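You operate a simulated robot arm through the tools that you are given. There is no shell and no other tool.

You are at the controls of a simulated robot arm. One attempt, no reset.

Task
Set the blue valves on the manifold as their small displays ask.
Fine: turn a valve only while the valves named on the display above it stand as shown; seven turns at most.
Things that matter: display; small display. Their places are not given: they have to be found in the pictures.

Only the result counts: the job must be done as asked and must still hold three seconds after the hand-in. Knocking over, shifting, dropping, spilling or breaking anything else fails it.

Robot
A 7-joint arm with a four-finger gripper, fixed in place. Base frame: the origin is on the floor under the middle of its stand, x ahead of it, y to its left, z up. Units: mm, degrees, N and s.
It reaches about 1223 mm from its shoulder. Its first joint turns from -69.0 to 172.0 degrees. Payload 3.67 kg.
The tool frame sits at the grasp point between the pads (the TCP): z along the fingers, y along the line on which they close. The tips reach 28 mm beyond it. The gripper opens to 112 mm; its body begins 73 mm behind the TCP.
Orientation is told as [roll, pitch, yaw] about the base's x, y, z axes, in that order, counted from this pose: with the fingers straight down and closing along the base's y, the tool's x points along the base's -x, its y along +y and its z along -z.

Tools
- The arm moves only by the tool play_rows. Its argument "increments" is a list of rows, each an object (a shift or turn left out is 0, a gripper value left out holds the last) with "offset": the shift along the tool's x, y, z in mm, a list of three; "dr": the turn, a rotation vector about the tool's x, y, z in degrees, a list of three. In form: [{"offset": [x, y, z], "dr": [rx, ry, rz]}, ...]. A call has 1 to 20 rows; each row shifts and turns the commanded pose from where the row before left it, along the tool's axes as they then stand. "gripper" is the finger opening in mm, from 0 to 112, set as the call begins (left out, the last holds). Rows are played at 5 a second. More than 50 mm and 8.6 degrees between two rows, or a gripper value outside its range, and nothing of the call is played. Where a pose cannot be reached the arm comes as near as it can. A force on the tool above 70 N (or 10 N above the force at the start of the call, whichever is more), or a blocked arm, ends the call early, and 0.2 s more pass. Each finger travels about 102.5 mm/s and halts on what it meets, pressing with about 39 N; the grip force reading is that of the motor and also rises with nothing between the fingers. The clock runs only during rows and for 0.2 s after the last one: add rows that do not move to give the fingers time. The reply holds the time, the measured pose of the TCP, the force on the tool along the base axes, the opening and the grip force, in the units named above and with some noise, with the torque about the TCP (base axes, N m) and any sound that the robot's microphone picked up.
- Cameras (640 x 400 px; columns grow to the right, rows downward): "scene" is fixed at [399.6, 650.4, 1760.3]; the picture's right is [-0.87, -0.48, 0.00], its down [-0.25, 0.44, -0.86] and it looks along [0.42, -0.75, -0.51] (base axes); focal length 344 px, centre (320, 200). "wrist" rides on the gripper at [60, -18, -104] in the tool frame; the picture's right is [0.29, 0.96, 0.00], its down [-0.80, 0.24, -0.55] and it looks along [-0.53, 0.16, 0.83] (tool axes); focal length 234 px, centre (320, 200).
- get_image(camera): a new picture of that camera. No time passes.
- raise_lower(by): slides the trunk up (or, below 0, down) by that many mm; the arm rides with it, the base frame stays. It gives what a move gives, with no picture.
- probe_pixels(camera, pixels): for up to 12 pixels [column, row] of the newest picture of that camera ("zoom" is the newest enlarged one), the place [x, y, z] in the base frame of the surface seen there, good to about 2 mm. No time passes.
- zoom(camera, box): a new picture of the part [left, top, right, bottom] of that camera's present view, enlarged. No time passes.
- hand_in(): hands the job in; it is judged then, once.

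Unless the task says otherwise, let go and move clear before handing in.

The tools are called as name(argument=value, ...) on one line, values as JSON. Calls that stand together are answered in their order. play_rows: Moves the arm, as the interface text tells. Its arguments: {"type":"object","properties":{"increments":{"type":"array","items":{"type":"object","properties":{"offset":{"type":"array","items":{"type":"number"}},"dr":{"type":"array","items":{"type":"number"}}}}},"gripper":{"type":"number"}},"required":["increments"]} The other tools are called the same way: raise_lower (by) moves the trunk up or down; get_image (camera) takes a picture; probe_pixels (camera, pixels) gives the place of the surface under pixels of a picture; zoom (camera, box) takes an enlarged picture of a part of a camera's view; hand_in () hands the job in.

At the start:

```text
clock: 0.0
position: [726.3, 109.6, 1498.1]
tool_rot: [0.0, 0.0, 0.0]
ft_force: [-0.6, -0.9, 0.3]
moment: [0.01, 0.01, -0.01]
gripper_width: 111.9
grip_force: 0.1
trunk travel left (down, up): [-750.0, 90.0]
```

scene: 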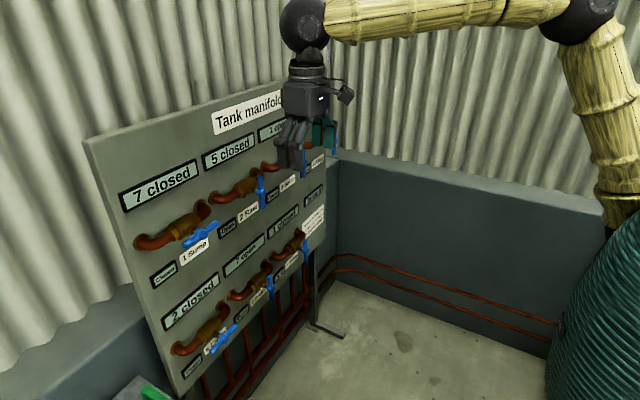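
wrist: 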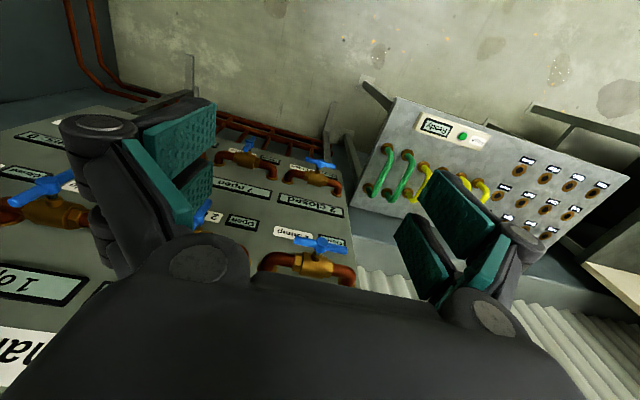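

The scene picture shows a "Tank manifold" board at about (220,220) with blue valves, large displays above and small displays below each. I'll enlarge the parts of it to read them.

zoom(camera="scene", box=[80, 80, 240, 280])

zoom(camera="scene", box=[200, 80, 340, 200])

zoom(camera="scene", box=[140, 260, 260, 390])

zoom(camera="scene", box=[220, 180, 340, 300])

```text
2.00 times, centred on (160, 180) of scene
```

zoom: 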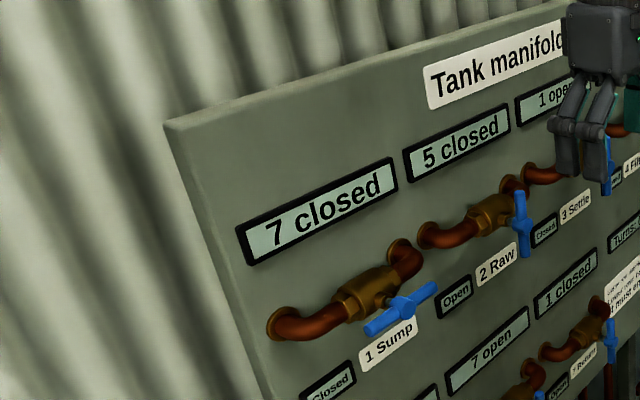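

```text
3.33 times, centred on (270, 140) of scene
```

zoom: 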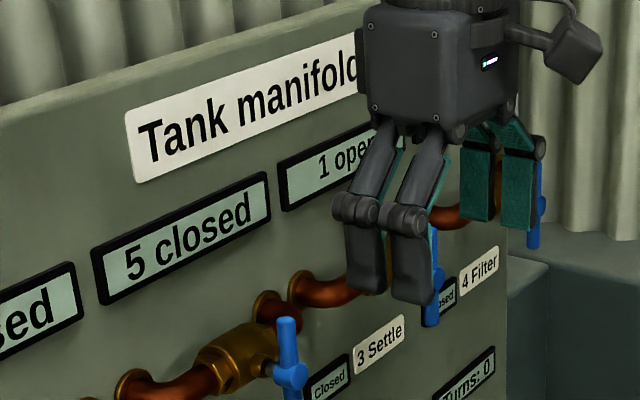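

```text
3.08 times, centred on (200, 325) of scene
```

zoom: 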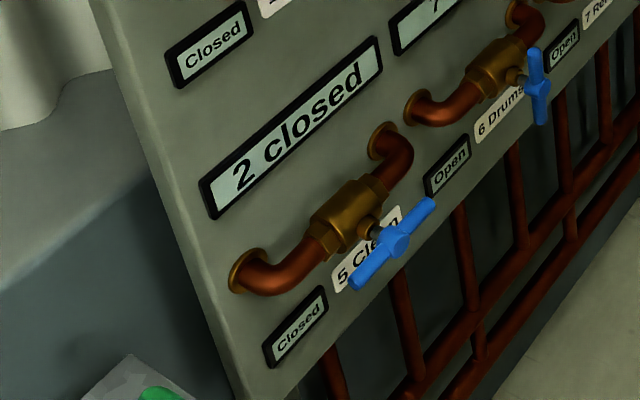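

```text
3.33 times, centred on (280, 240) of scene
```

zoom: 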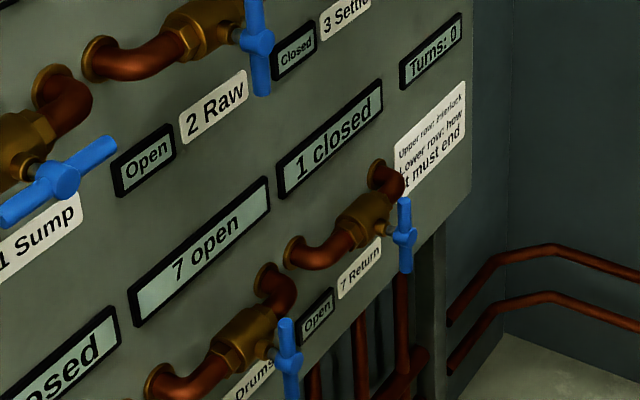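

The zooms show labels 1–7, each with a large interlock display above it and a small target display to the left of its label; the handle at (200,232) is horizontal, while most others are vertical. Valve 4's display is hidden by the gripper, so next I'll measure the board and valve positions and look through the wrist camera.

get_image(camera="scene")

probe_pixels(camera="scene", pixels=[[90, 142], [183, 385], [200, 234], [262, 190], [304, 165], [335, 140], [222, 338], [271, 287], [305, 250], [160, 187], [230, 150], [300, 225]])

zoom(camera="wrist", box=[0, 100, 220, 400])

```text
taken
```

scene: 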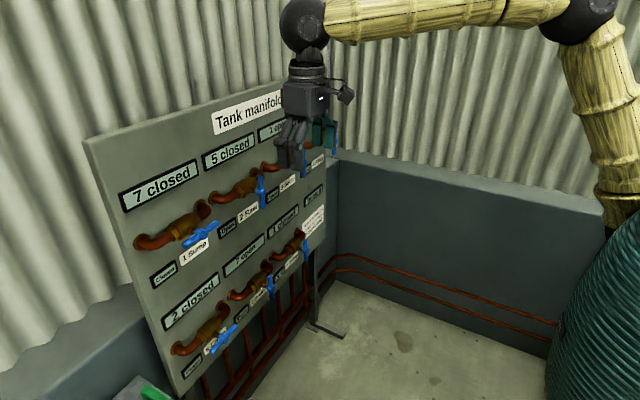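

```text
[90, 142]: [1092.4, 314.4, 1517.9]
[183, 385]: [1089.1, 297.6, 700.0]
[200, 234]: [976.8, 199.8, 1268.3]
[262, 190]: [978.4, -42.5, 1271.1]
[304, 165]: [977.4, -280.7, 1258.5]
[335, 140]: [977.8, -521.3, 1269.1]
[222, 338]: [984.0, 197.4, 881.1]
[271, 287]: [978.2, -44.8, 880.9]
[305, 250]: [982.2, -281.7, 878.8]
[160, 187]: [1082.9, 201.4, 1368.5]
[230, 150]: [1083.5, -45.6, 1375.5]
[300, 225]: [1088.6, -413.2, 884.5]
```

```text
1.33 times, centred on (110, 250) of wrist
```

zoom: 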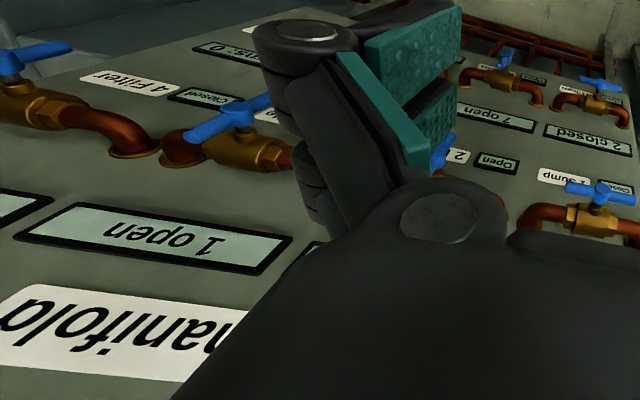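

The probes put the board face at x≈1089 facing the robot, with upper handles at x≈978, y≈200/−43/−281/−521, z≈1270 and lower ones at y≈197/−45/−282, z≈880. I'll locate the neighbouring panel and the arm's own links before turning the gripper to face the board.

get_image(camera="wrist")

probe_pixels(camera="wrist", pixels=[[395, 105], [625, 180], [375, 195], [540, 240], [480, 185], [400, 150], [380, 95], [545, 115], [600, 260], [340, 150]])

probe_pixels(camera="scene", pixels=[[305, 20], [450, 15], [580, 15], [600, 100], [615, 200], [620, 240], [590, 330], [150, 393], [322, 330]])

```text
taken
```

wrist: 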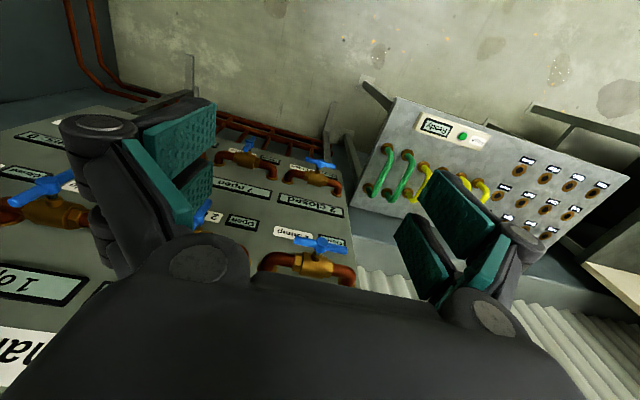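

```text
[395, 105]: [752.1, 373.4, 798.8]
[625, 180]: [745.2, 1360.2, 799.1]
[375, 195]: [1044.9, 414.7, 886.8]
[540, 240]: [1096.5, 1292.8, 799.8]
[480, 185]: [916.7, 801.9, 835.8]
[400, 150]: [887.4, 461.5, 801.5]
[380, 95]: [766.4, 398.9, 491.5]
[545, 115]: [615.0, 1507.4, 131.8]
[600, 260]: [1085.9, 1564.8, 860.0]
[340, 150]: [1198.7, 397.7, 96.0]
```

```text
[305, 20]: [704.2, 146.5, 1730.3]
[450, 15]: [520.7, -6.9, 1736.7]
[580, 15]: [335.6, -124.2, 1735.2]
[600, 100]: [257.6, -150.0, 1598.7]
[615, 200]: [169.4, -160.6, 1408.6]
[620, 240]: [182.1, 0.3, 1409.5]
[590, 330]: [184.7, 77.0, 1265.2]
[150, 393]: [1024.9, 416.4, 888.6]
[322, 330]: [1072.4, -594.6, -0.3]
```

The neighbouring bench has its top at z≈800 and stands at y>373, x 750–1096, so I must stay clear of it. I'll move a bit forward and then pitch the fingers to face the board in small steps.

play_rows(increments=[{"offset": [-35, 0, 0]}, {"offset": [-35, 0, 0]}, {"dr": [0, -8.2, 0]}, {"dr": [0, -8.2, 0]}, {"dr": [0, -8.2, 0]}, {"dr": [0, -8.2, 0]}, {"dr": [0, -8.2, 0]}, {"dr": [0, -8.2, 0]}, {"dr": [0, -8.2, 0]}, {"dr": [0, -8.2, 0]}, {"dr": [0, -8.2, 0]}, {"dr": [0, -8.2, 0]}, {"dr": [0, -8, 0]}, {}], gripper=112)

get_image(camera="scene")

get_image(camera="wrist")

```text
clock: 3.0
position: [793.8, 111.5, 1499.8]
tool_rot: [-178.5, -89.8, 178.5]
ft_force: [-1.0, -0.3, -0.1]
moment: [0.0, -0.02, -0.02]
gripper_width: 112.1
grip_force: 0.2
trunk travel left (down, up): [-750.0, 90.0]
```

```text
taken
```

scene: 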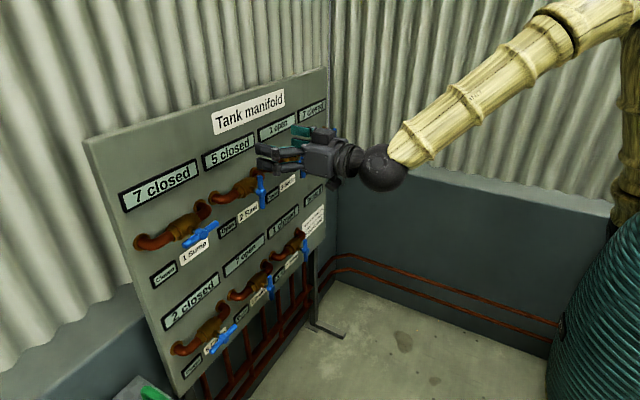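

```text
taken
```

wrist: 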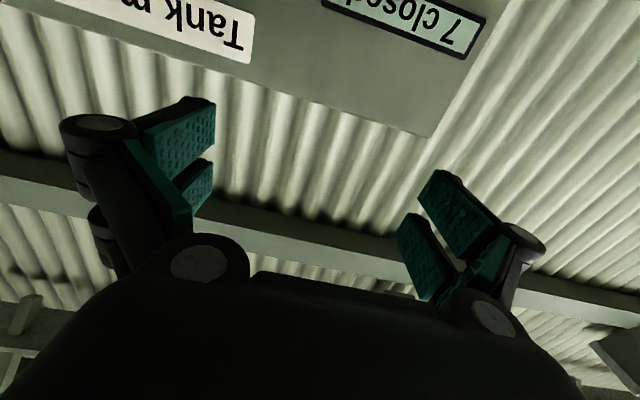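

The arm now faces the board and the hand hangs at (300,160). The fourth display at (312,108) is now visible, so I'll zoom in on it and on the handles.

zoom(camera="scene", box=[250, 80, 340, 140])

zoom(camera="scene", box=[230, 150, 340, 220])

zoom(camera="scene", box=[130, 190, 230, 260])

zoom(camera="scene", box=[160, 295, 260, 385])

```text
6.67 times, centred on (295, 110) of scene
```

zoom: 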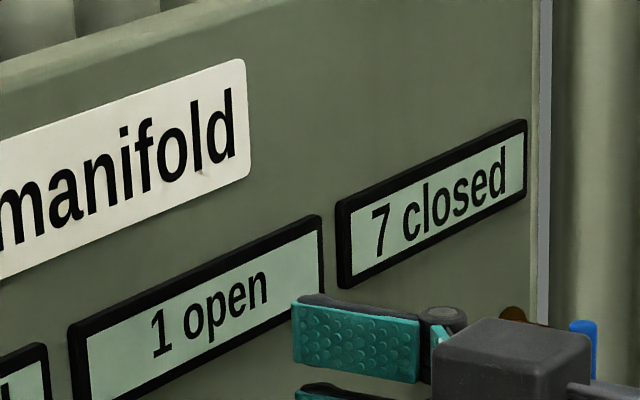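

```text
5.71 times, centred on (285, 185) of scene
```

zoom: 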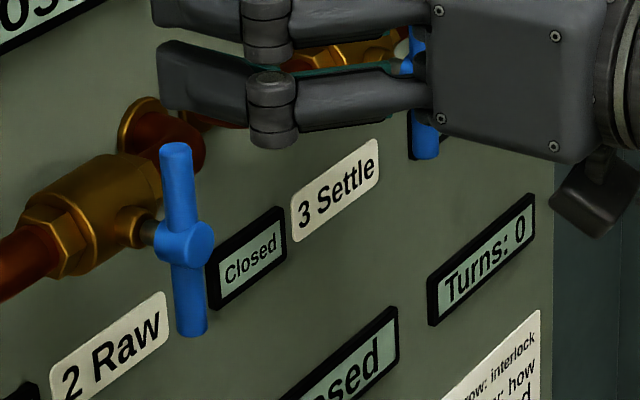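

```text
5.71 times, centred on (180, 225) of scene
```

zoom: 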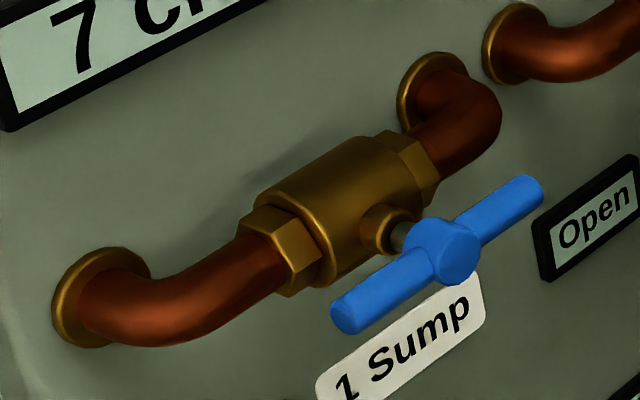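

```text
4.44 times, centred on (210, 340) of scene
```

zoom: 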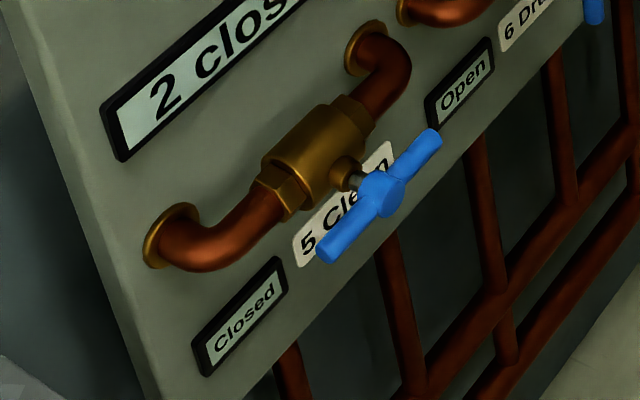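

Display 4 reads "7 closed", and handles 1 and 5 lie along their pipes while the others stand across them. Next I'll zoom in on the note near (313,218) and the counter for any legend on how open and closed are shown.

zoom(camera="scene", box=[296, 200, 332, 240])

zoom(camera="scene", box=[295, 180, 330, 210])

zoom(camera="scene", box=[270, 225, 325, 275])

zoom(camera="scene", box=[225, 255, 290, 305])

zoom(camera="scene", box=[145, 255, 200, 300])

```text
10.00 times, centred on (314, 220) of scene
```

zoom: 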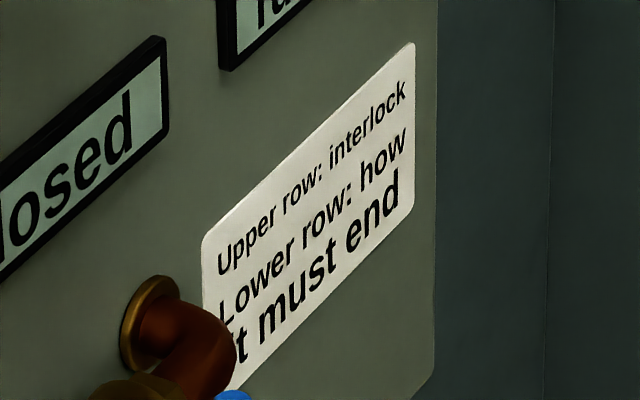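

```text
13.33 times, centred on (312, 195) of scene
```

zoom: 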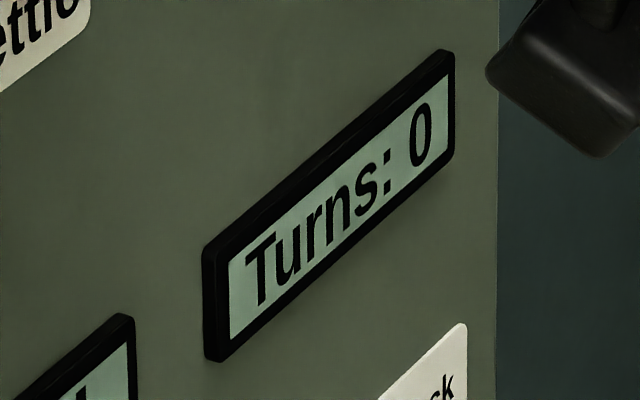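

```text
8.00 times, centred on (298, 250) of scene
```

zoom: 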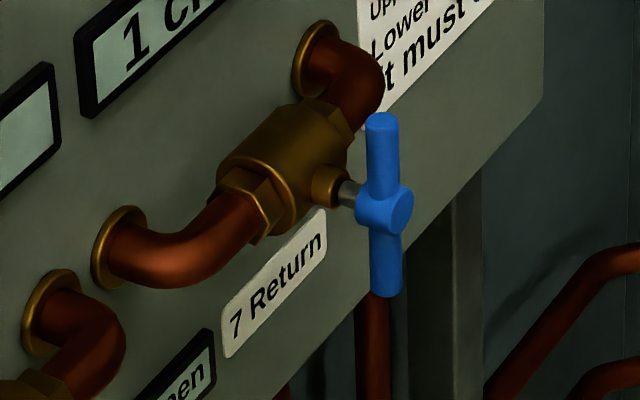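

```text
8.00 times, centred on (258, 280) of scene
```

zoom: 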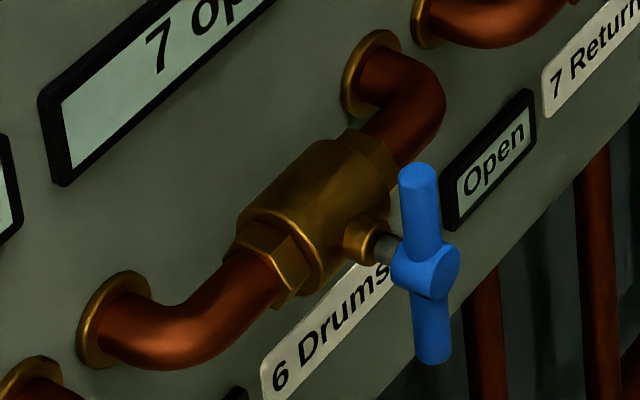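

```text
8.89 times, centred on (172, 278) of scene
```

zoom: 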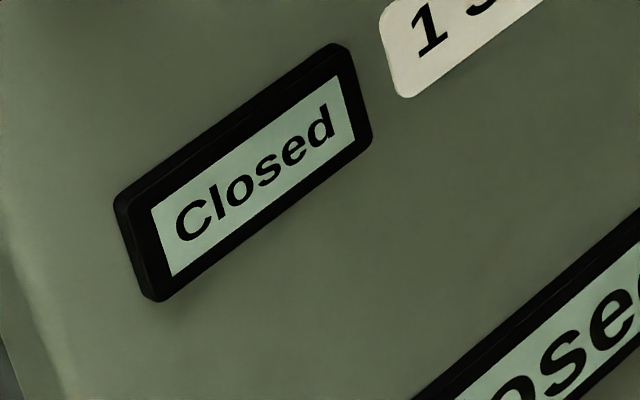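

The note only says "Upper row: interlock / Lower row: how it must end", so I'll use the usual rule that a handle along the pipe is open and across it is closed. That gives the order 1 close, 5 close, 2 open, 7 open, 6 open; I'll now measure valve 1's handle and body precisely.

zoom(camera="scene", box=[130, 190, 230, 260])

probe_pixels(camera="zoom", pixels=[[342, 318], [360, 295], [535, 185], [515, 200], [455, 250], [440, 240], [395, 237], [370, 215], [330, 190], [420, 160], [278, 265], [390, 300]])

```text
5.71 times, centred on (180, 225) of scene
```

zoom: 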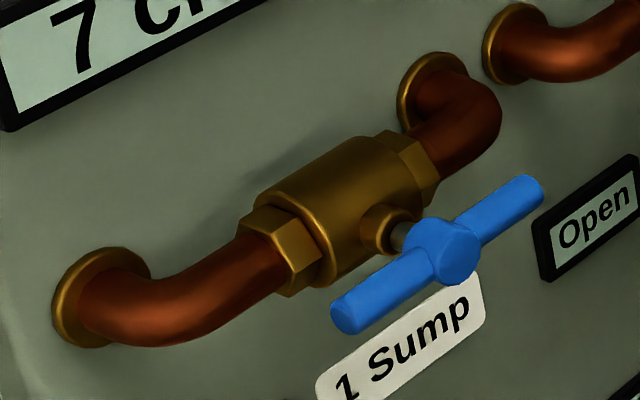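

```text
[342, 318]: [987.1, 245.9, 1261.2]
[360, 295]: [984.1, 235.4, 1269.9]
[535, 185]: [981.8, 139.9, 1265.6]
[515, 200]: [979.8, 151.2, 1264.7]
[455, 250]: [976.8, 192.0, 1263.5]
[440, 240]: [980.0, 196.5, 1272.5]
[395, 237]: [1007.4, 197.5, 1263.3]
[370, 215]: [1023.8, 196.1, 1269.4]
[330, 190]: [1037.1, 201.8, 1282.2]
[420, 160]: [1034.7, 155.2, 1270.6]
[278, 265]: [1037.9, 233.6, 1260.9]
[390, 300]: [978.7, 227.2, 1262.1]
```

The bar is about 113 mm long with its axis near x=987, z=1262, and it is centred at y≈194. Now I'll check the finger geometry before approaching.

zoom(camera="scene", box=[245, 115, 355, 205])

probe_pixels(camera="zoom", pixels=[[75, 180], [75, 260], [130, 165], [130, 250], [160, 280], [270, 100], [300, 60], [370, 130], [370, 260], [520, 290], [530, 330], [600, 200]])

```text
4.44 times, centred on (300, 160) of scene
```

zoom: 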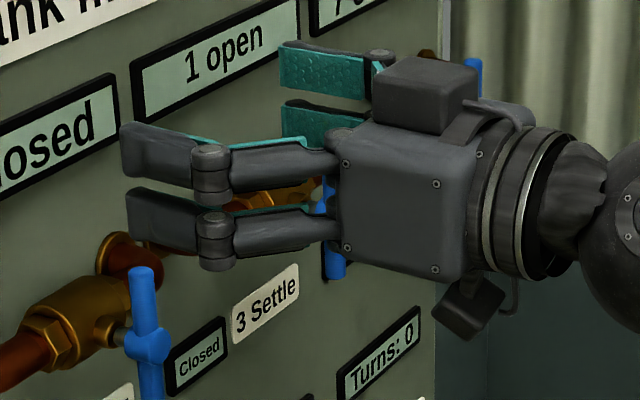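

```text
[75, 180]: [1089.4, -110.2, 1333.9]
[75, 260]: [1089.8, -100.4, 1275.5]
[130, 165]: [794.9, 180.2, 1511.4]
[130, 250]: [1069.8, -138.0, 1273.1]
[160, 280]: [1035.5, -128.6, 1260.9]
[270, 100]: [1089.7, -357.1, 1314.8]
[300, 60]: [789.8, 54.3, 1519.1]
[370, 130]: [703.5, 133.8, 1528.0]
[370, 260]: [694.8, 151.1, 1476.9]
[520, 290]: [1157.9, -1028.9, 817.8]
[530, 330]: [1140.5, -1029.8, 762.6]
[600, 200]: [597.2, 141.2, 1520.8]
```

I'll sample the finger edges more closely, because two of those pixels fell on the background.

probe_pixels(camera="zoom", pixels=[[140, 135], [150, 180], [150, 200], [150, 238], [125, 150], [215, 145], [225, 265], [290, 75], [290, 110], [385, 65], [440, 75], [345, 250]])

```text
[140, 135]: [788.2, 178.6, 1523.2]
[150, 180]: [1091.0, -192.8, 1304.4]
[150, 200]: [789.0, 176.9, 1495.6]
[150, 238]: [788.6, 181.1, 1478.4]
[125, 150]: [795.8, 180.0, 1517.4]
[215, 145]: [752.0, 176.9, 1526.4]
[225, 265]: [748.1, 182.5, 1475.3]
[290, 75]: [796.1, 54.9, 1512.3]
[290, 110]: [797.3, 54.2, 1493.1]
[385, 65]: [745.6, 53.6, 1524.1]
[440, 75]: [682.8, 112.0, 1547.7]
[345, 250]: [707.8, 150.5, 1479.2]
```

The finger pads sit about ±4 to ±25 mm off-centre along tool x, so I'd rather straddle one half of the bar beside the hub and swing it on an arc. I'll drop to z≈1262, roll −90° so the fingers close vertically, and stay well back from the handle.

play_rows(increments=[{"offset": [47.6, 7.5, 0]}, {"offset": [47.6, 7.5, 0]}, {"offset": [47.6, 7.5, 0]}, {"offset": [47.6, 7.5, 0]}, {"offset": [47.6, 7.5, 0]}, {"dr": [0, 0, -8.2]}, {"dr": [0, 0, -8.2]}, {"dr": [0, 0, -8.2]}, {"dr": [0, 0, -8.2]}, {"dr": [0, 0, -8.2]}, {"dr": [0, 0, -8.2]}, {"dr": [0, 0, -8.2]}, {"dr": [0, 0, -8.2]}, {"dr": [0, 0, -8.2]}, {"dr": [0, 0, -8.2]}, {"dr": [0, 0, -8]}, {}, {}], gripper=60)

get_image(camera="scene")

get_image(camera="wrist")

```text
clock: 7.0
position: [821.8, 88.9, 1280.7]
tool_rot: [-88.6, -6.1, 85.4]
ft_force: [0.0, 0.4, 1.0]
moment: [-0.04, 0.0, -0.02]
gripper_width: 59.9
grip_force: 0.1
trunk travel left (down, up): [-750.0, 90.0]
stopped in row 18: the arm was blocked; the commanded pose is now the measured one
```

```text
taken
```

scene: 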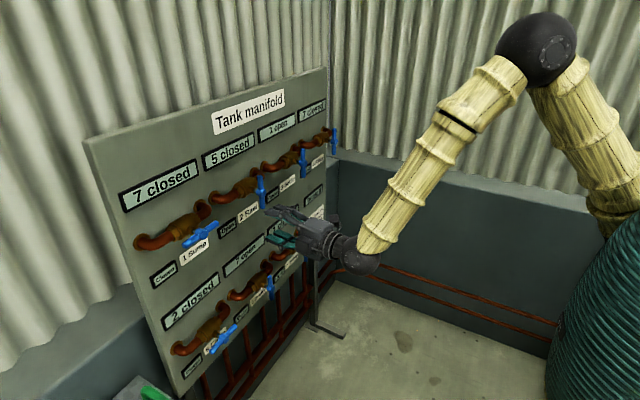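

```text
taken
```

wrist: 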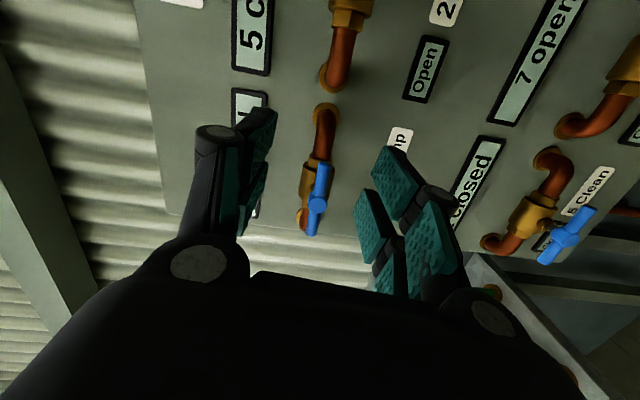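

The arm stopped short at [822, 89, 1281], folded steeply, so it probably met a wrist limit. Lowering the trunk should straighten the forearm, and the way down at x<850 and y≈89 is clear, so I'll do that and then raise the hand again.

raise_lower(by=-300)

get_image(camera="scene")

```text
clock: 10.0
position: [823.0, 91.6, 981.6]
tool_rot: [-88.7, -6.2, 85.3]
ft_force: [0.6, -0.2, 0.7]
moment: [0.01, 0.01, 0.01]
gripper_width: 60.0
grip_force: 0.1
trunk travel left (down, up): [-450.0, 390.0]
```

```text
taken
```

scene: 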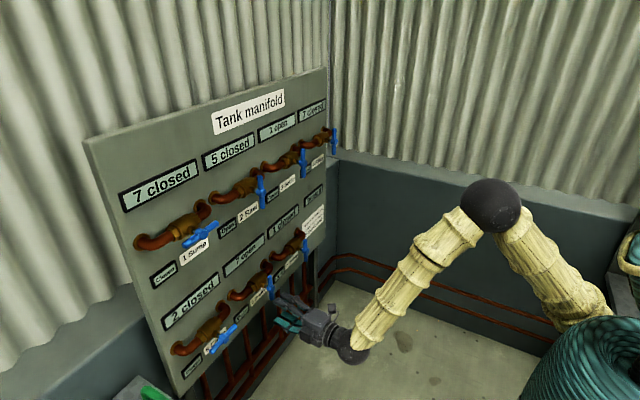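

The forearm now sits at a shallower angle with the TCP at [823, 92, 982]. I'll raise the hand along tool −y, then square up the orientation and shift toward y≈149.

play_rows(increments=[{"offset": [0, -47, 0]}, {"offset": [0, -47, 0]}, {"offset": [0, -47, 0]}, {"offset": [0, -47, 0]}, {"offset": [0, -47, 0]}, {"offset": [0, -46, 0]}, {"dr": [0.53, -2.3, -3.12]}, {"dr": [0.53, -2.3, -3.12]}, {"offset": [-44, 0, 0]}, {"offset": [-44, 0, 0]}, {}, {}], gripper=60)

get_image(camera="scene")

get_image(camera="wrist")

```text
clock: 12.6
position: [823.2, 155.2, 1256.8]
tool_rot: [-89.9, 0.5, 90.2]
ft_force: [-0.4, -0.7, 0.4]
moment: [-0.01, 0.01, 0.03]
gripper_width: 60.1
grip_force: 0.0
trunk travel left (down, up): [-450.0, 390.0]
```

```text
taken
```

scene: 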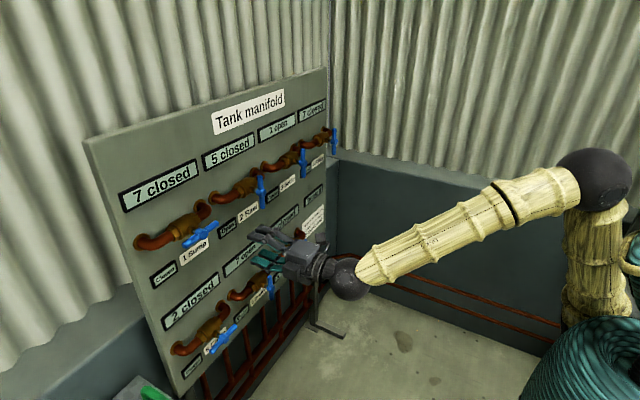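

```text
taken
```

wrist: 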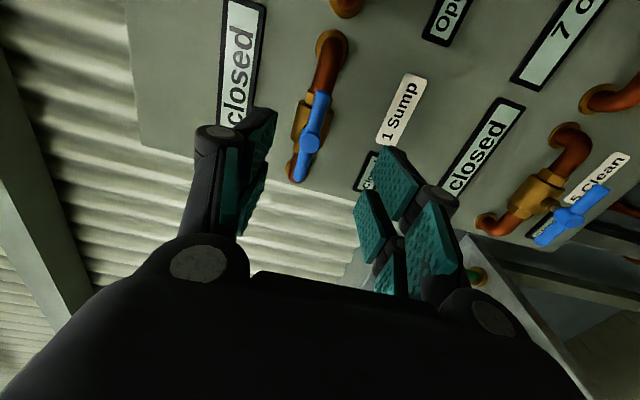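

Now at [823, 155, 1257] with the hand squared up. Valve 1's handle is in the wrist picture between (325,95) and (297,180), so I'll measure it from this side.

zoom(camera="wrist", box=[270, 80, 350, 200])

```text
3.33 times, centred on (310, 140) of wrist
```

zoom: 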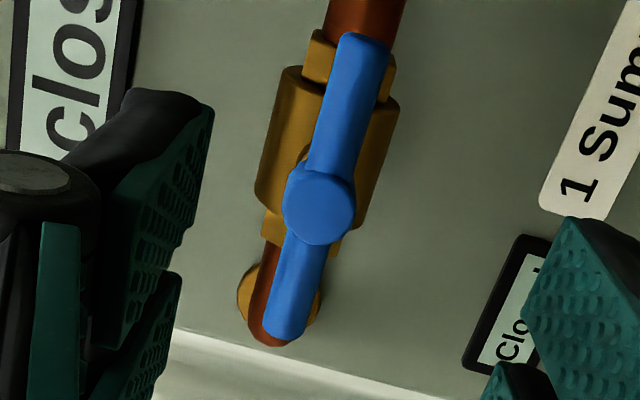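

probe_pixels(camera="zoom", pixels=[[365, 35], [360, 60], [340, 60], [383, 60], [320, 205], [290, 205], [350, 205], [320, 240], [285, 300], [270, 300], [303, 300], [285, 335]])

```text
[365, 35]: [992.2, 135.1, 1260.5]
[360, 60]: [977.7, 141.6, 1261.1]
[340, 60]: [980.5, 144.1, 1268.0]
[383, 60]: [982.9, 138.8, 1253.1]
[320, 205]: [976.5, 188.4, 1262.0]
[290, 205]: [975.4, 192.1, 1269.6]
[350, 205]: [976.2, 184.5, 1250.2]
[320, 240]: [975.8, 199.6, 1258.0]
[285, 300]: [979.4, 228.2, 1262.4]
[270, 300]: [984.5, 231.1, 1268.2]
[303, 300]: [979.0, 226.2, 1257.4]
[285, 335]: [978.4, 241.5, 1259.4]
```

The handle's hub is near y≈191, z≈1261.5, and the bar axis is at x≈987. I'll advance with the fingers 60 mm apart so they straddle the right half of the bar at y≈146, stopping at x≈980.

play_rows(increments=[{"offset": [9.2, -4.7, 30]}, {"offset": [0, 0, 40]}, {"offset": [0, 0, 30]}, {"offset": [0, 0, 30]}, {"offset": [0, 0, 27]}, {}, {}], gripper=60)

get_image(camera="scene")

get_image(camera="wrist")

```text
clock: 14.2
position: [983.9, 130.3, 1280.6]
tool_rot: [-90.6, -0.9, 89.5]
ft_force: [-0.4, 0.7, 0.0]
moment: [0.02, -0.02, 0.0]
gripper_width: 60.4
grip_force: 0.1
trunk travel left (down, up): [-450.0, 390.0]
```

```text
taken
```

scene: 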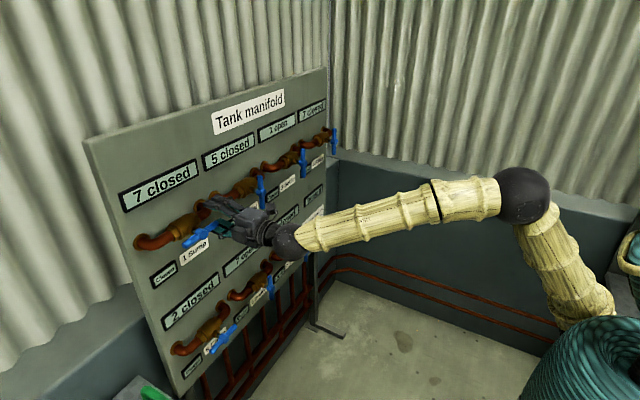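

```text
taken
```

wrist: 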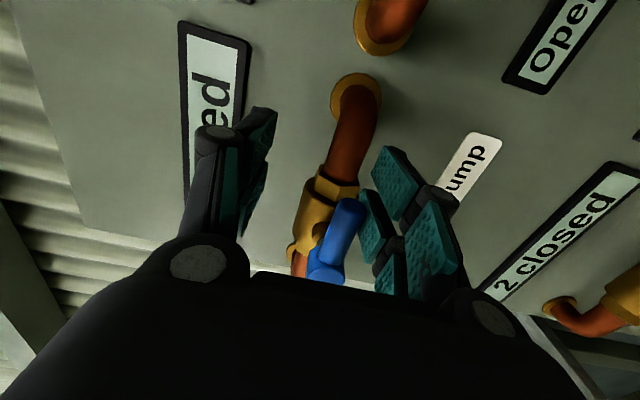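

The hand came in higher and further right than planned ([984, 130, 1281]), and the wrist picture shows the bar at (340,240) close to the lower fingers. I'll hold still for a moment and re-read the pose before correcting.

play_rows(increments=[{}, {}, {}])

```text
clock: 15.0
position: [985.2, 127.1, 1276.5]
tool_rot: [-90.3, -0.8, 89.6]
ft_force: [0.1, 0.7, -0.7]
moment: [0.03, 0.02, 0.0]
gripper_width: 60.3
grip_force: 0.0
trunk travel left (down, up): [-450.0, 390.0]
```

Readings confirm the TCP is near [985, 128, 1278], and the wrist-camera geometry agrees with that. I'll command the correction (+18 mm in y, −16 mm in z), which only centres the fingers around the bar.

play_rows(increments=[{"offset": [-9, 8, -2]}, {"offset": [-9, 8, -2]}, {}, {}, {}])

```text
clock: 16.4
position: [988.1, 118.3, 1274.1]
tool_rot: [-90.4, -2.7, 88.3]
ft_force: [-0.1, 0.1, -0.5]
moment: [0.0, 0.0, 0.07]
gripper_width: 60.2
grip_force: 0.1
trunk travel left (down, up): [-450.0, 390.0]
stopped in row 5: the arm was blocked; the commanded pose is now the measured one
```

The arm was blocked again, with the roll short of −90° and y drifting to 118, so this roll direction is at the wrist joint's limit. I'll back straight out and roll the other way (+90°), which should leave room for turning both ways.

play_rows(increments=[{"offset": [0, 0, -40]}, {"offset": [0, 0, -40]}, {"offset": [0, 0, -40]}, {"offset": [0, 0, -40]}, {"dr": [0, 0, 8.4]}, {"dr": [0, 0, 8.4]}, {"dr": [0, 0, 8.4]}, {"dr": [0, 0, 8.4]}, {"dr": [0, 0, 8.4]}, {"dr": [0, 0, 8.4]}, {"dr": [0, 0, 8.4]}, {"dr": [0, 0, 8.4]}, {"dr": [0, 0, 8.4]}, {"dr": [0, 0, 8.4]}, {"dr": [0, 0, 3.3]}, {}, {}])

play_rows(increments=[{"dr": [0, 0, 8.2]}, {"dr": [0, 0, 8.2]}, {"dr": [0, 0, 8.2]}, {"dr": [0, 0, 8.2]}, {"dr": [0, 0, 8.2]}, {"dr": [0, 0, 8.2]}, {"dr": [0, 0, 8.2]}, {"dr": [0, 0, 8.2]}, {"dr": [0, 0, 8.2]}, {"dr": [0, 0, 8.2]}, {"dr": [0, 0, 8]}, {}, {}])

get_image(camera="scene")

get_image(camera="wrist")

```text
clock: 20.0
position: [827.1, 128.3, 1270.3]
tool_rot: [-133.4, -89.6, 131.9]
ft_force: [-0.6, -0.7, 0.0]
moment: [-0.02, -0.01, -0.03]
gripper_width: 60.3
grip_force: 0.1
trunk travel left (down, up): [-450.0, 390.0]
```

```text
clock: 22.8
position: [828.7, 128.4, 1271.4]
tool_rot: [90.3, -0.3, -91.4]
ft_force: [-0.1, -0.2, -0.9]
moment: [0.01, -0.01, 0.03]
gripper_width: 60.2
grip_force: 0.1
trunk travel left (down, up): [-450.0, 390.0]
```

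```text
taken
```

scene: 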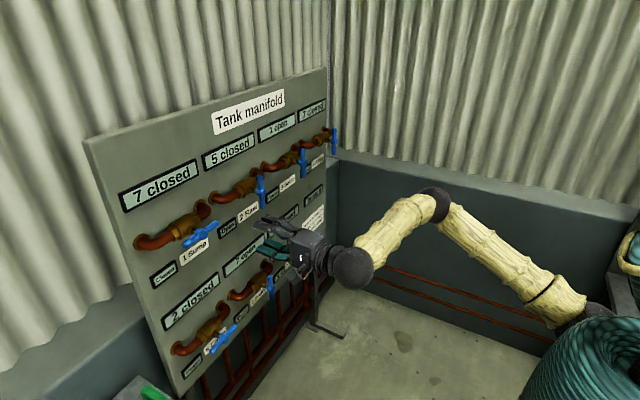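

```text
taken
```

wrist: 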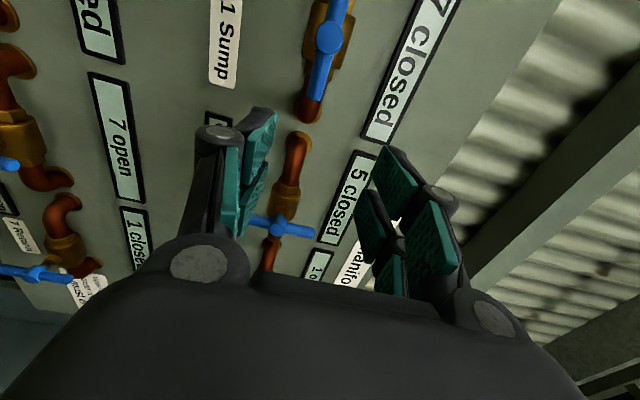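

Roll +90 is reached cleanly ([90.3, −0.3, −91.4]) with the position held. Before engaging I'll check that the wrist can continue to +180° here.

play_rows(increments=[{"dr": [0, 0, 8.2]}, {"dr": [0, 0, 8.2]}, {"dr": [0, 0, 8.2]}, {"dr": [0, 0, 8.2]}, {"dr": [0, 0, 8.2]}, {"dr": [0, 0, 8.2]}, {"dr": [0, 0, 8.2]}, {"dr": [0, 0, 8.2]}, {"dr": [0, 0, 8.2]}, {"dr": [0, 0, 8.2]}, {"dr": [0, 0, 8]}, {}, {}])

get_image(camera="wrist")

get_image(camera="scene")

```text
clock: 25.6
position: [852.7, 14.1, 1403.0]
tool_rot: [78.5, 48.9, -91.9]
ft_force: [0.0, -0.3, -0.1]
moment: [0.0, -0.02, 0.03]
gripper_width: 60.2
grip_force: 0.1
out of reach, approached as far as the arm can: row 2, 3, 4, 5, 6, 7, 8, 9, 10, 11
trunk travel left (down, up): [-450.0, 390.0]
```

```text
taken
```

wrist: 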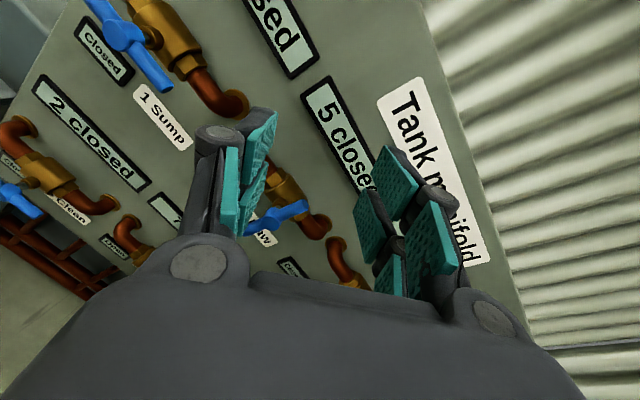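

```text
taken
```

scene: 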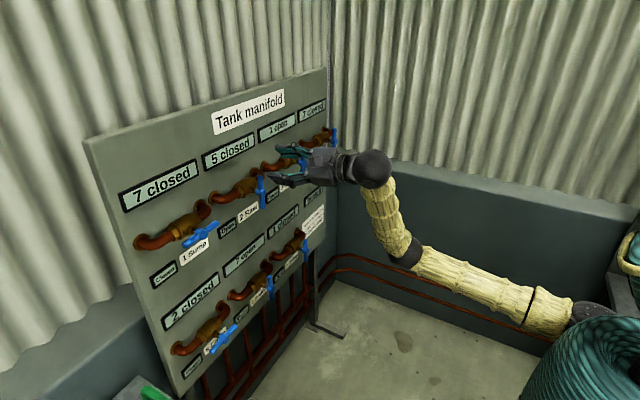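

The wrist can't go past about +98°, so its usable roll runs from roughly −88° to +95°. That still allows every turn if I straddle one half of the bar with some play. I'll return through roll +90 to 0, then to −75°, while staying back from the board.

play_rows(increments=[{"dr": [0, 0, -8.2]}, {"dr": [0, 0, -8.2]}, {"dr": [0, 0, -8.2]}, {"dr": [0, 0, -8.2]}, {"dr": [0, 0, -8.2]}, {"dr": [0, 0, -8.2]}, {"dr": [0, 0, -8.2]}, {"dr": [0, 0, -8.2]}, {"dr": [0, 0, -8.2]}, {"dr": [0, 0, -8.2]}, {"dr": [0, 0, -8]}, {}, {}])

play_rows(increments=[{"dr": [0, 0, -8.25]}, {"dr": [0, 0, -8.25]}, {"dr": [0, 0, -8.25]}, {"dr": [0, 0, -8.25]}, {"dr": [0, 0, -8.25]}, {"dr": [0, 0, -8.25]}, {"dr": [0, 0, -8.25]}, {"dr": [0, 0, -8.25]}, {"dr": [0, 0, -8.25]}, {"dr": [0, 0, -8.25]}, {"dr": [0, 0, -7.5]}, {}, {}])

get_image(camera="scene")

```text
clock: 28.4
position: [854.2, 13.5, 1402.6]
tool_rot: [80.2, -40.2, -77.0]
ft_force: [-0.1, 0.2, -0.4]
moment: [0.0, 0.02, -0.01]
gripper_width: 60.0
grip_force: 0.0
trunk travel left (down, up): [-450.0, 390.0]
```

```text
clock: 31.2
position: [852.4, 12.2, 1403.1]
tool_rot: [-78.5, -48.8, 88.0]
ft_force: [-0.2, 0.3, 0.5]
moment: [-0.02, -0.03, 0.03]
gripper_width: 60.3
grip_force: 0.1
trunk travel left (down, up): [-450.0, 390.0]
```

```text
taken
```

scene: 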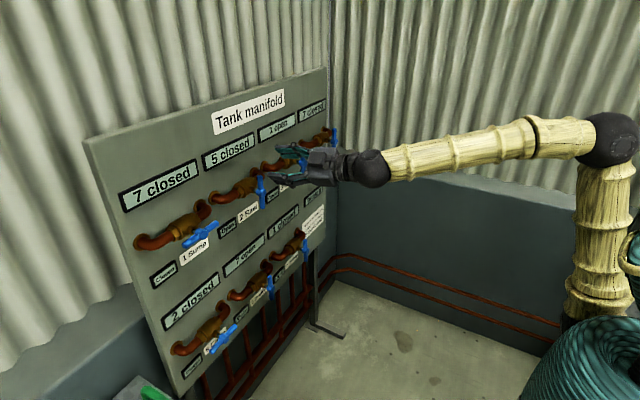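

The commanded pose was reset to the measured one on each call, so the hand is now at [852, 12, 1403], tilted about 10° with roll ≈ −41°. I'll level it, roll to −75° and go back in front of valve 1's right half at x≈840.

play_rows(increments=[{"dr": [5, -0.65, 0]}, {"dr": [5, -0.65, 0]}, {"dr": [0, 0, -8.4]}, {"dr": [0, 0, -8.4]}, {"dr": [0, 0, -8.4]}, {"dr": [0, 0, -8.4]}, {"offset": [-19.2, 34.3, -2.4]}, {"offset": [-19.2, 34.3, -2.4]}, {"offset": [-19.2, 34.3, -2.4]}, {"offset": [-19.2, 34.3, -2.4]}, {"offset": [-19.2, 34.3, -2.4]}, {}, {}], gripper=60)

get_image(camera="scene")

get_image(camera="wrist")

```text
clock: 34.0
position: [841.0, 153.2, 1262.5]
tool_rot: [-90.0, -15.5, 90.0]
ft_force: [0.0, -0.5, 0.1]
moment: [0.01, 0.01, 0.0]
gripper_width: 59.9
grip_force: 0.0
trunk travel left (down, up): [-450.0, 390.0]
```

```text
taken
```

scene: 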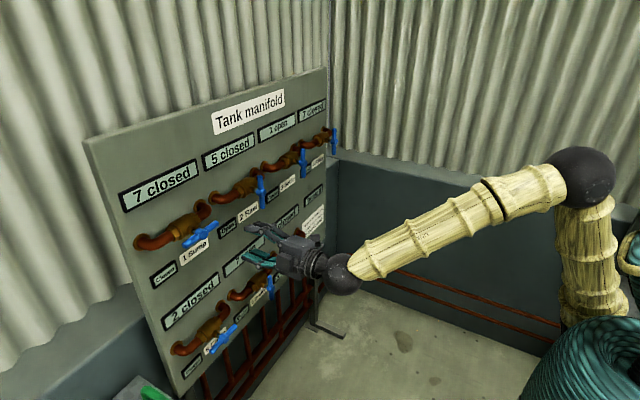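

```text
taken
```

wrist: 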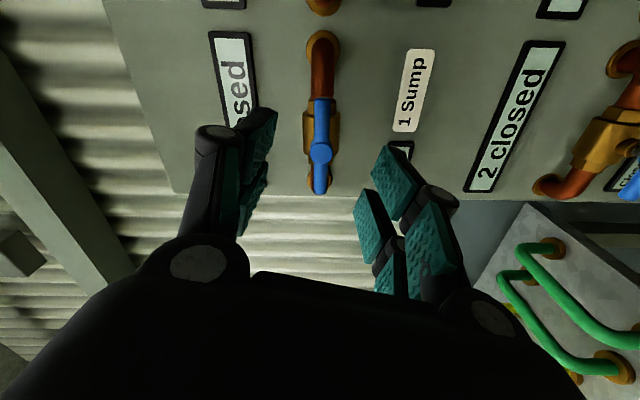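

The pose is now accurate ([841, 153, 1262.5], roll −74.5°) and the handle is centred between the fingers in the wrist picture near (320,150). I'll advance to straddle the right half of the bar and check the position.

play_rows(increments=[{"offset": [7, -1, 35]}, {"offset": [0, 0, 35]}, {"offset": [0, 0, 35]}, {}, {}], gripper=60)

get_image(camera="wrist")

```text
clock: 35.2
position: [944.8, 144.1, 1264.2]
tool_rot: [-90.0, -15.5, 89.9]
ft_force: [0.1, -0.6, -0.2]
moment: [-0.01, 0.02, -0.02]
gripper_width: 60.2
grip_force: 0.0
trunk travel left (down, up): [-450.0, 390.0]
```

```text
taken
```

wrist: 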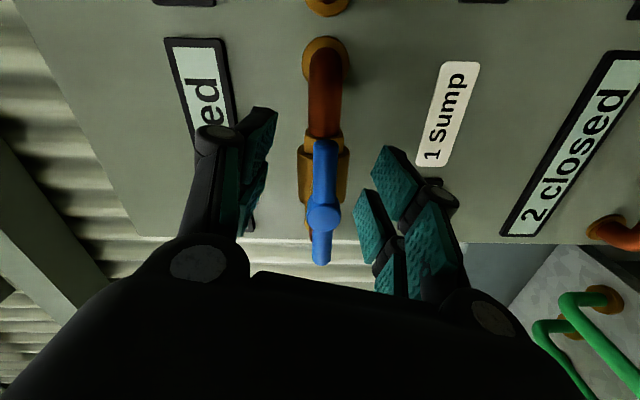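

Tracking is good at [945, 144, 1264], so I'll go the last 37 mm and then narrow the fingers around the bar.

play_rows(increments=[{"offset": [0, 0, 19]}, {"offset": [0, 0, 19]}, {}, {}], gripper=60)

get_image(camera="wrist")

zoom(camera="scene", box=[150, 170, 270, 270])

```text
clock: 36.2
position: [984.6, 141.8, 1266.8]
tool_rot: [-90.1, -15.6, 90.0]
ft_force: [-0.6, -0.3, 0.0]
moment: [0.01, 0.0, -0.01]
gripper_width: 60.2
grip_force: 0.1
trunk travel left (down, up): [-450.0, 390.0]
```

```text
taken
```

wrist: 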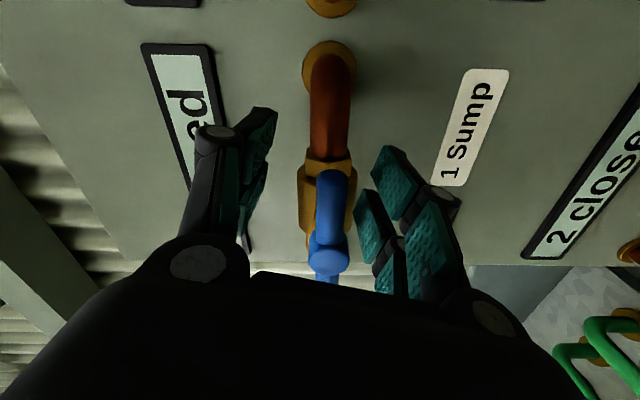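

```text
4.00 times, centred on (210, 220) of scene
```

zoom: 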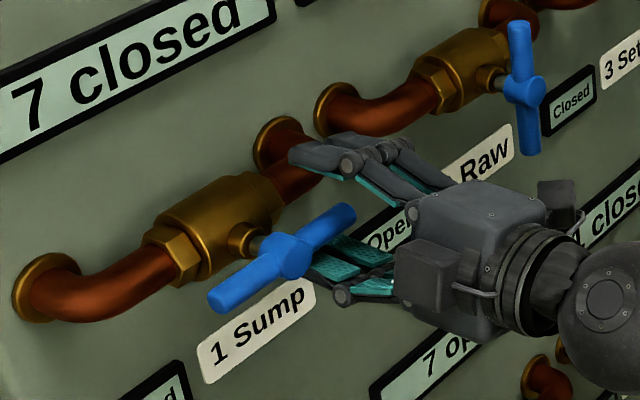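

The fingers straddle the right half of valve 1's bar. I'll centre by a few millimetres and close gently: since the tool is 15° ahead clockwise, the closing itself tests whether the valve turns that way.

play_rows(increments=[{"offset": [-4, 4, 0]}, {}, {}], gripper=40)

play_rows(increments=[{}, {}, {}, {}], gripper=14)

get_image(camera="wrist")

zoom(camera="scene", box=[150, 170, 270, 270])

```text
clock: 37.0
position: [986.2, 139.0, 1265.2]
tool_rot: [-90.0, -16.2, 89.4]
ft_force: [-0.1, 1.7, -2.4]
moment: [-0.07, 0.01, 0.02]
gripper_width: 42.0
grip_force: 1.9
trunk travel left (down, up): [-450.0, 390.0]
```

```text
clock: 38.0
position: [988.7, 140.4, 1259.5]
tool_rot: [-89.7, -16.0, 89.3]
ft_force: [-7.5, 4.0, -29.6]
moment: [-0.8, 0.03, 0.25]
gripper_width: 29.8
grip_force: 14.9
trunk travel left (down, up): [-450.0, 390.0]
```

```text
taken
```

wrist: 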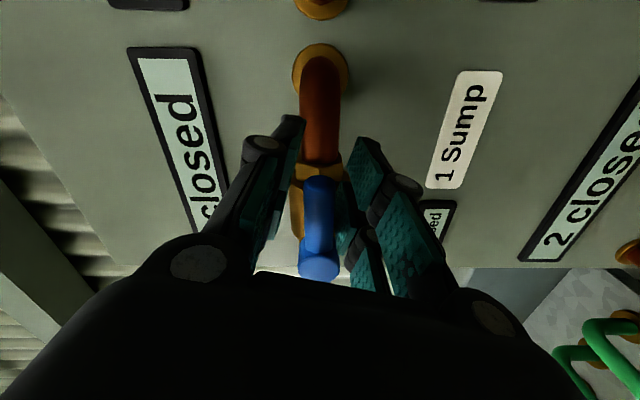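

```text
4.00 times, centred on (210, 220) of scene
```

zoom: 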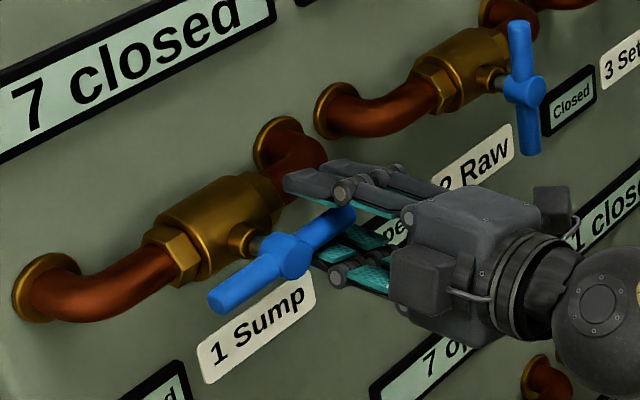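

The fingers touched the bar with a 30 N downward reaction and a small moment, while the bar stayed horizontal. I'll lower the hand a few millimetres to balance the contact and then nudge the right half downward (clockwise).

play_rows(increments=[{"offset": [1, 4, -2]}, {"offset": [1, 4, 0]}, {}, {}], gripper=26)

get_image(camera="wrist")

```text
clock: 39.0
position: [985.7, 134.8, 1258.6]
tool_rot: [-89.9, -16.4, 89.2]
ft_force: [2.7, -1.9, -4.6]
moment: [-0.15, 0.03, -0.1]
gripper_width: 28.2
grip_force: 2.3
trunk travel left (down, up): [-450.0, 390.0]
```

```text
taken
```

wrist: 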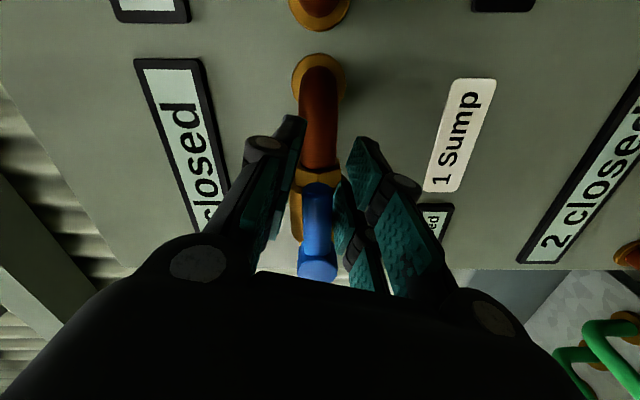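

Contact forces are nearly zero now, at [986, 135, 1259]. I'll shift 9 mm toward the hub and then test three small clockwise arc steps, watching the forces.

play_rows(increments=[{"offset": [-9, 0, 0]}, {"offset": [1.3, 7.1, 0], "dr": [0, 0, 7.5]}, {"offset": [1.1, 7.1, 0], "dr": [0, 0, 7.5]}, {}, {}], gripper=28)

get_image(camera="wrist")

zoom(camera="scene", box=[150, 170, 270, 270])

```text
clock: 40.2
position: [983.3, 158.2, 1238.4]
tool_rot: [-90.0, -30.8, 89.9]
ft_force: [-1.6, 0.0, 2.0]
moment: [-0.02, -0.06, 0.0]
gripper_width: 28.3
grip_force: 0.1
trunk travel left (down, up): [-450.0, 390.0]
```

```text
taken
```

wrist: 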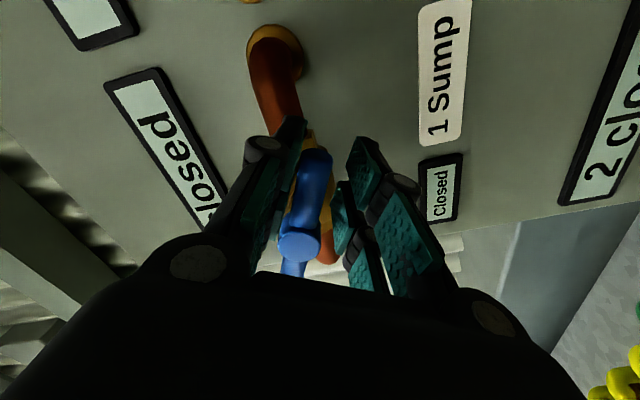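

```text
4.00 times, centred on (210, 220) of scene
```

zoom: 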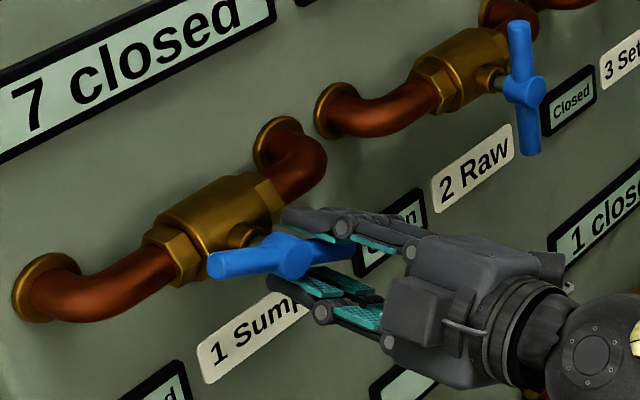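

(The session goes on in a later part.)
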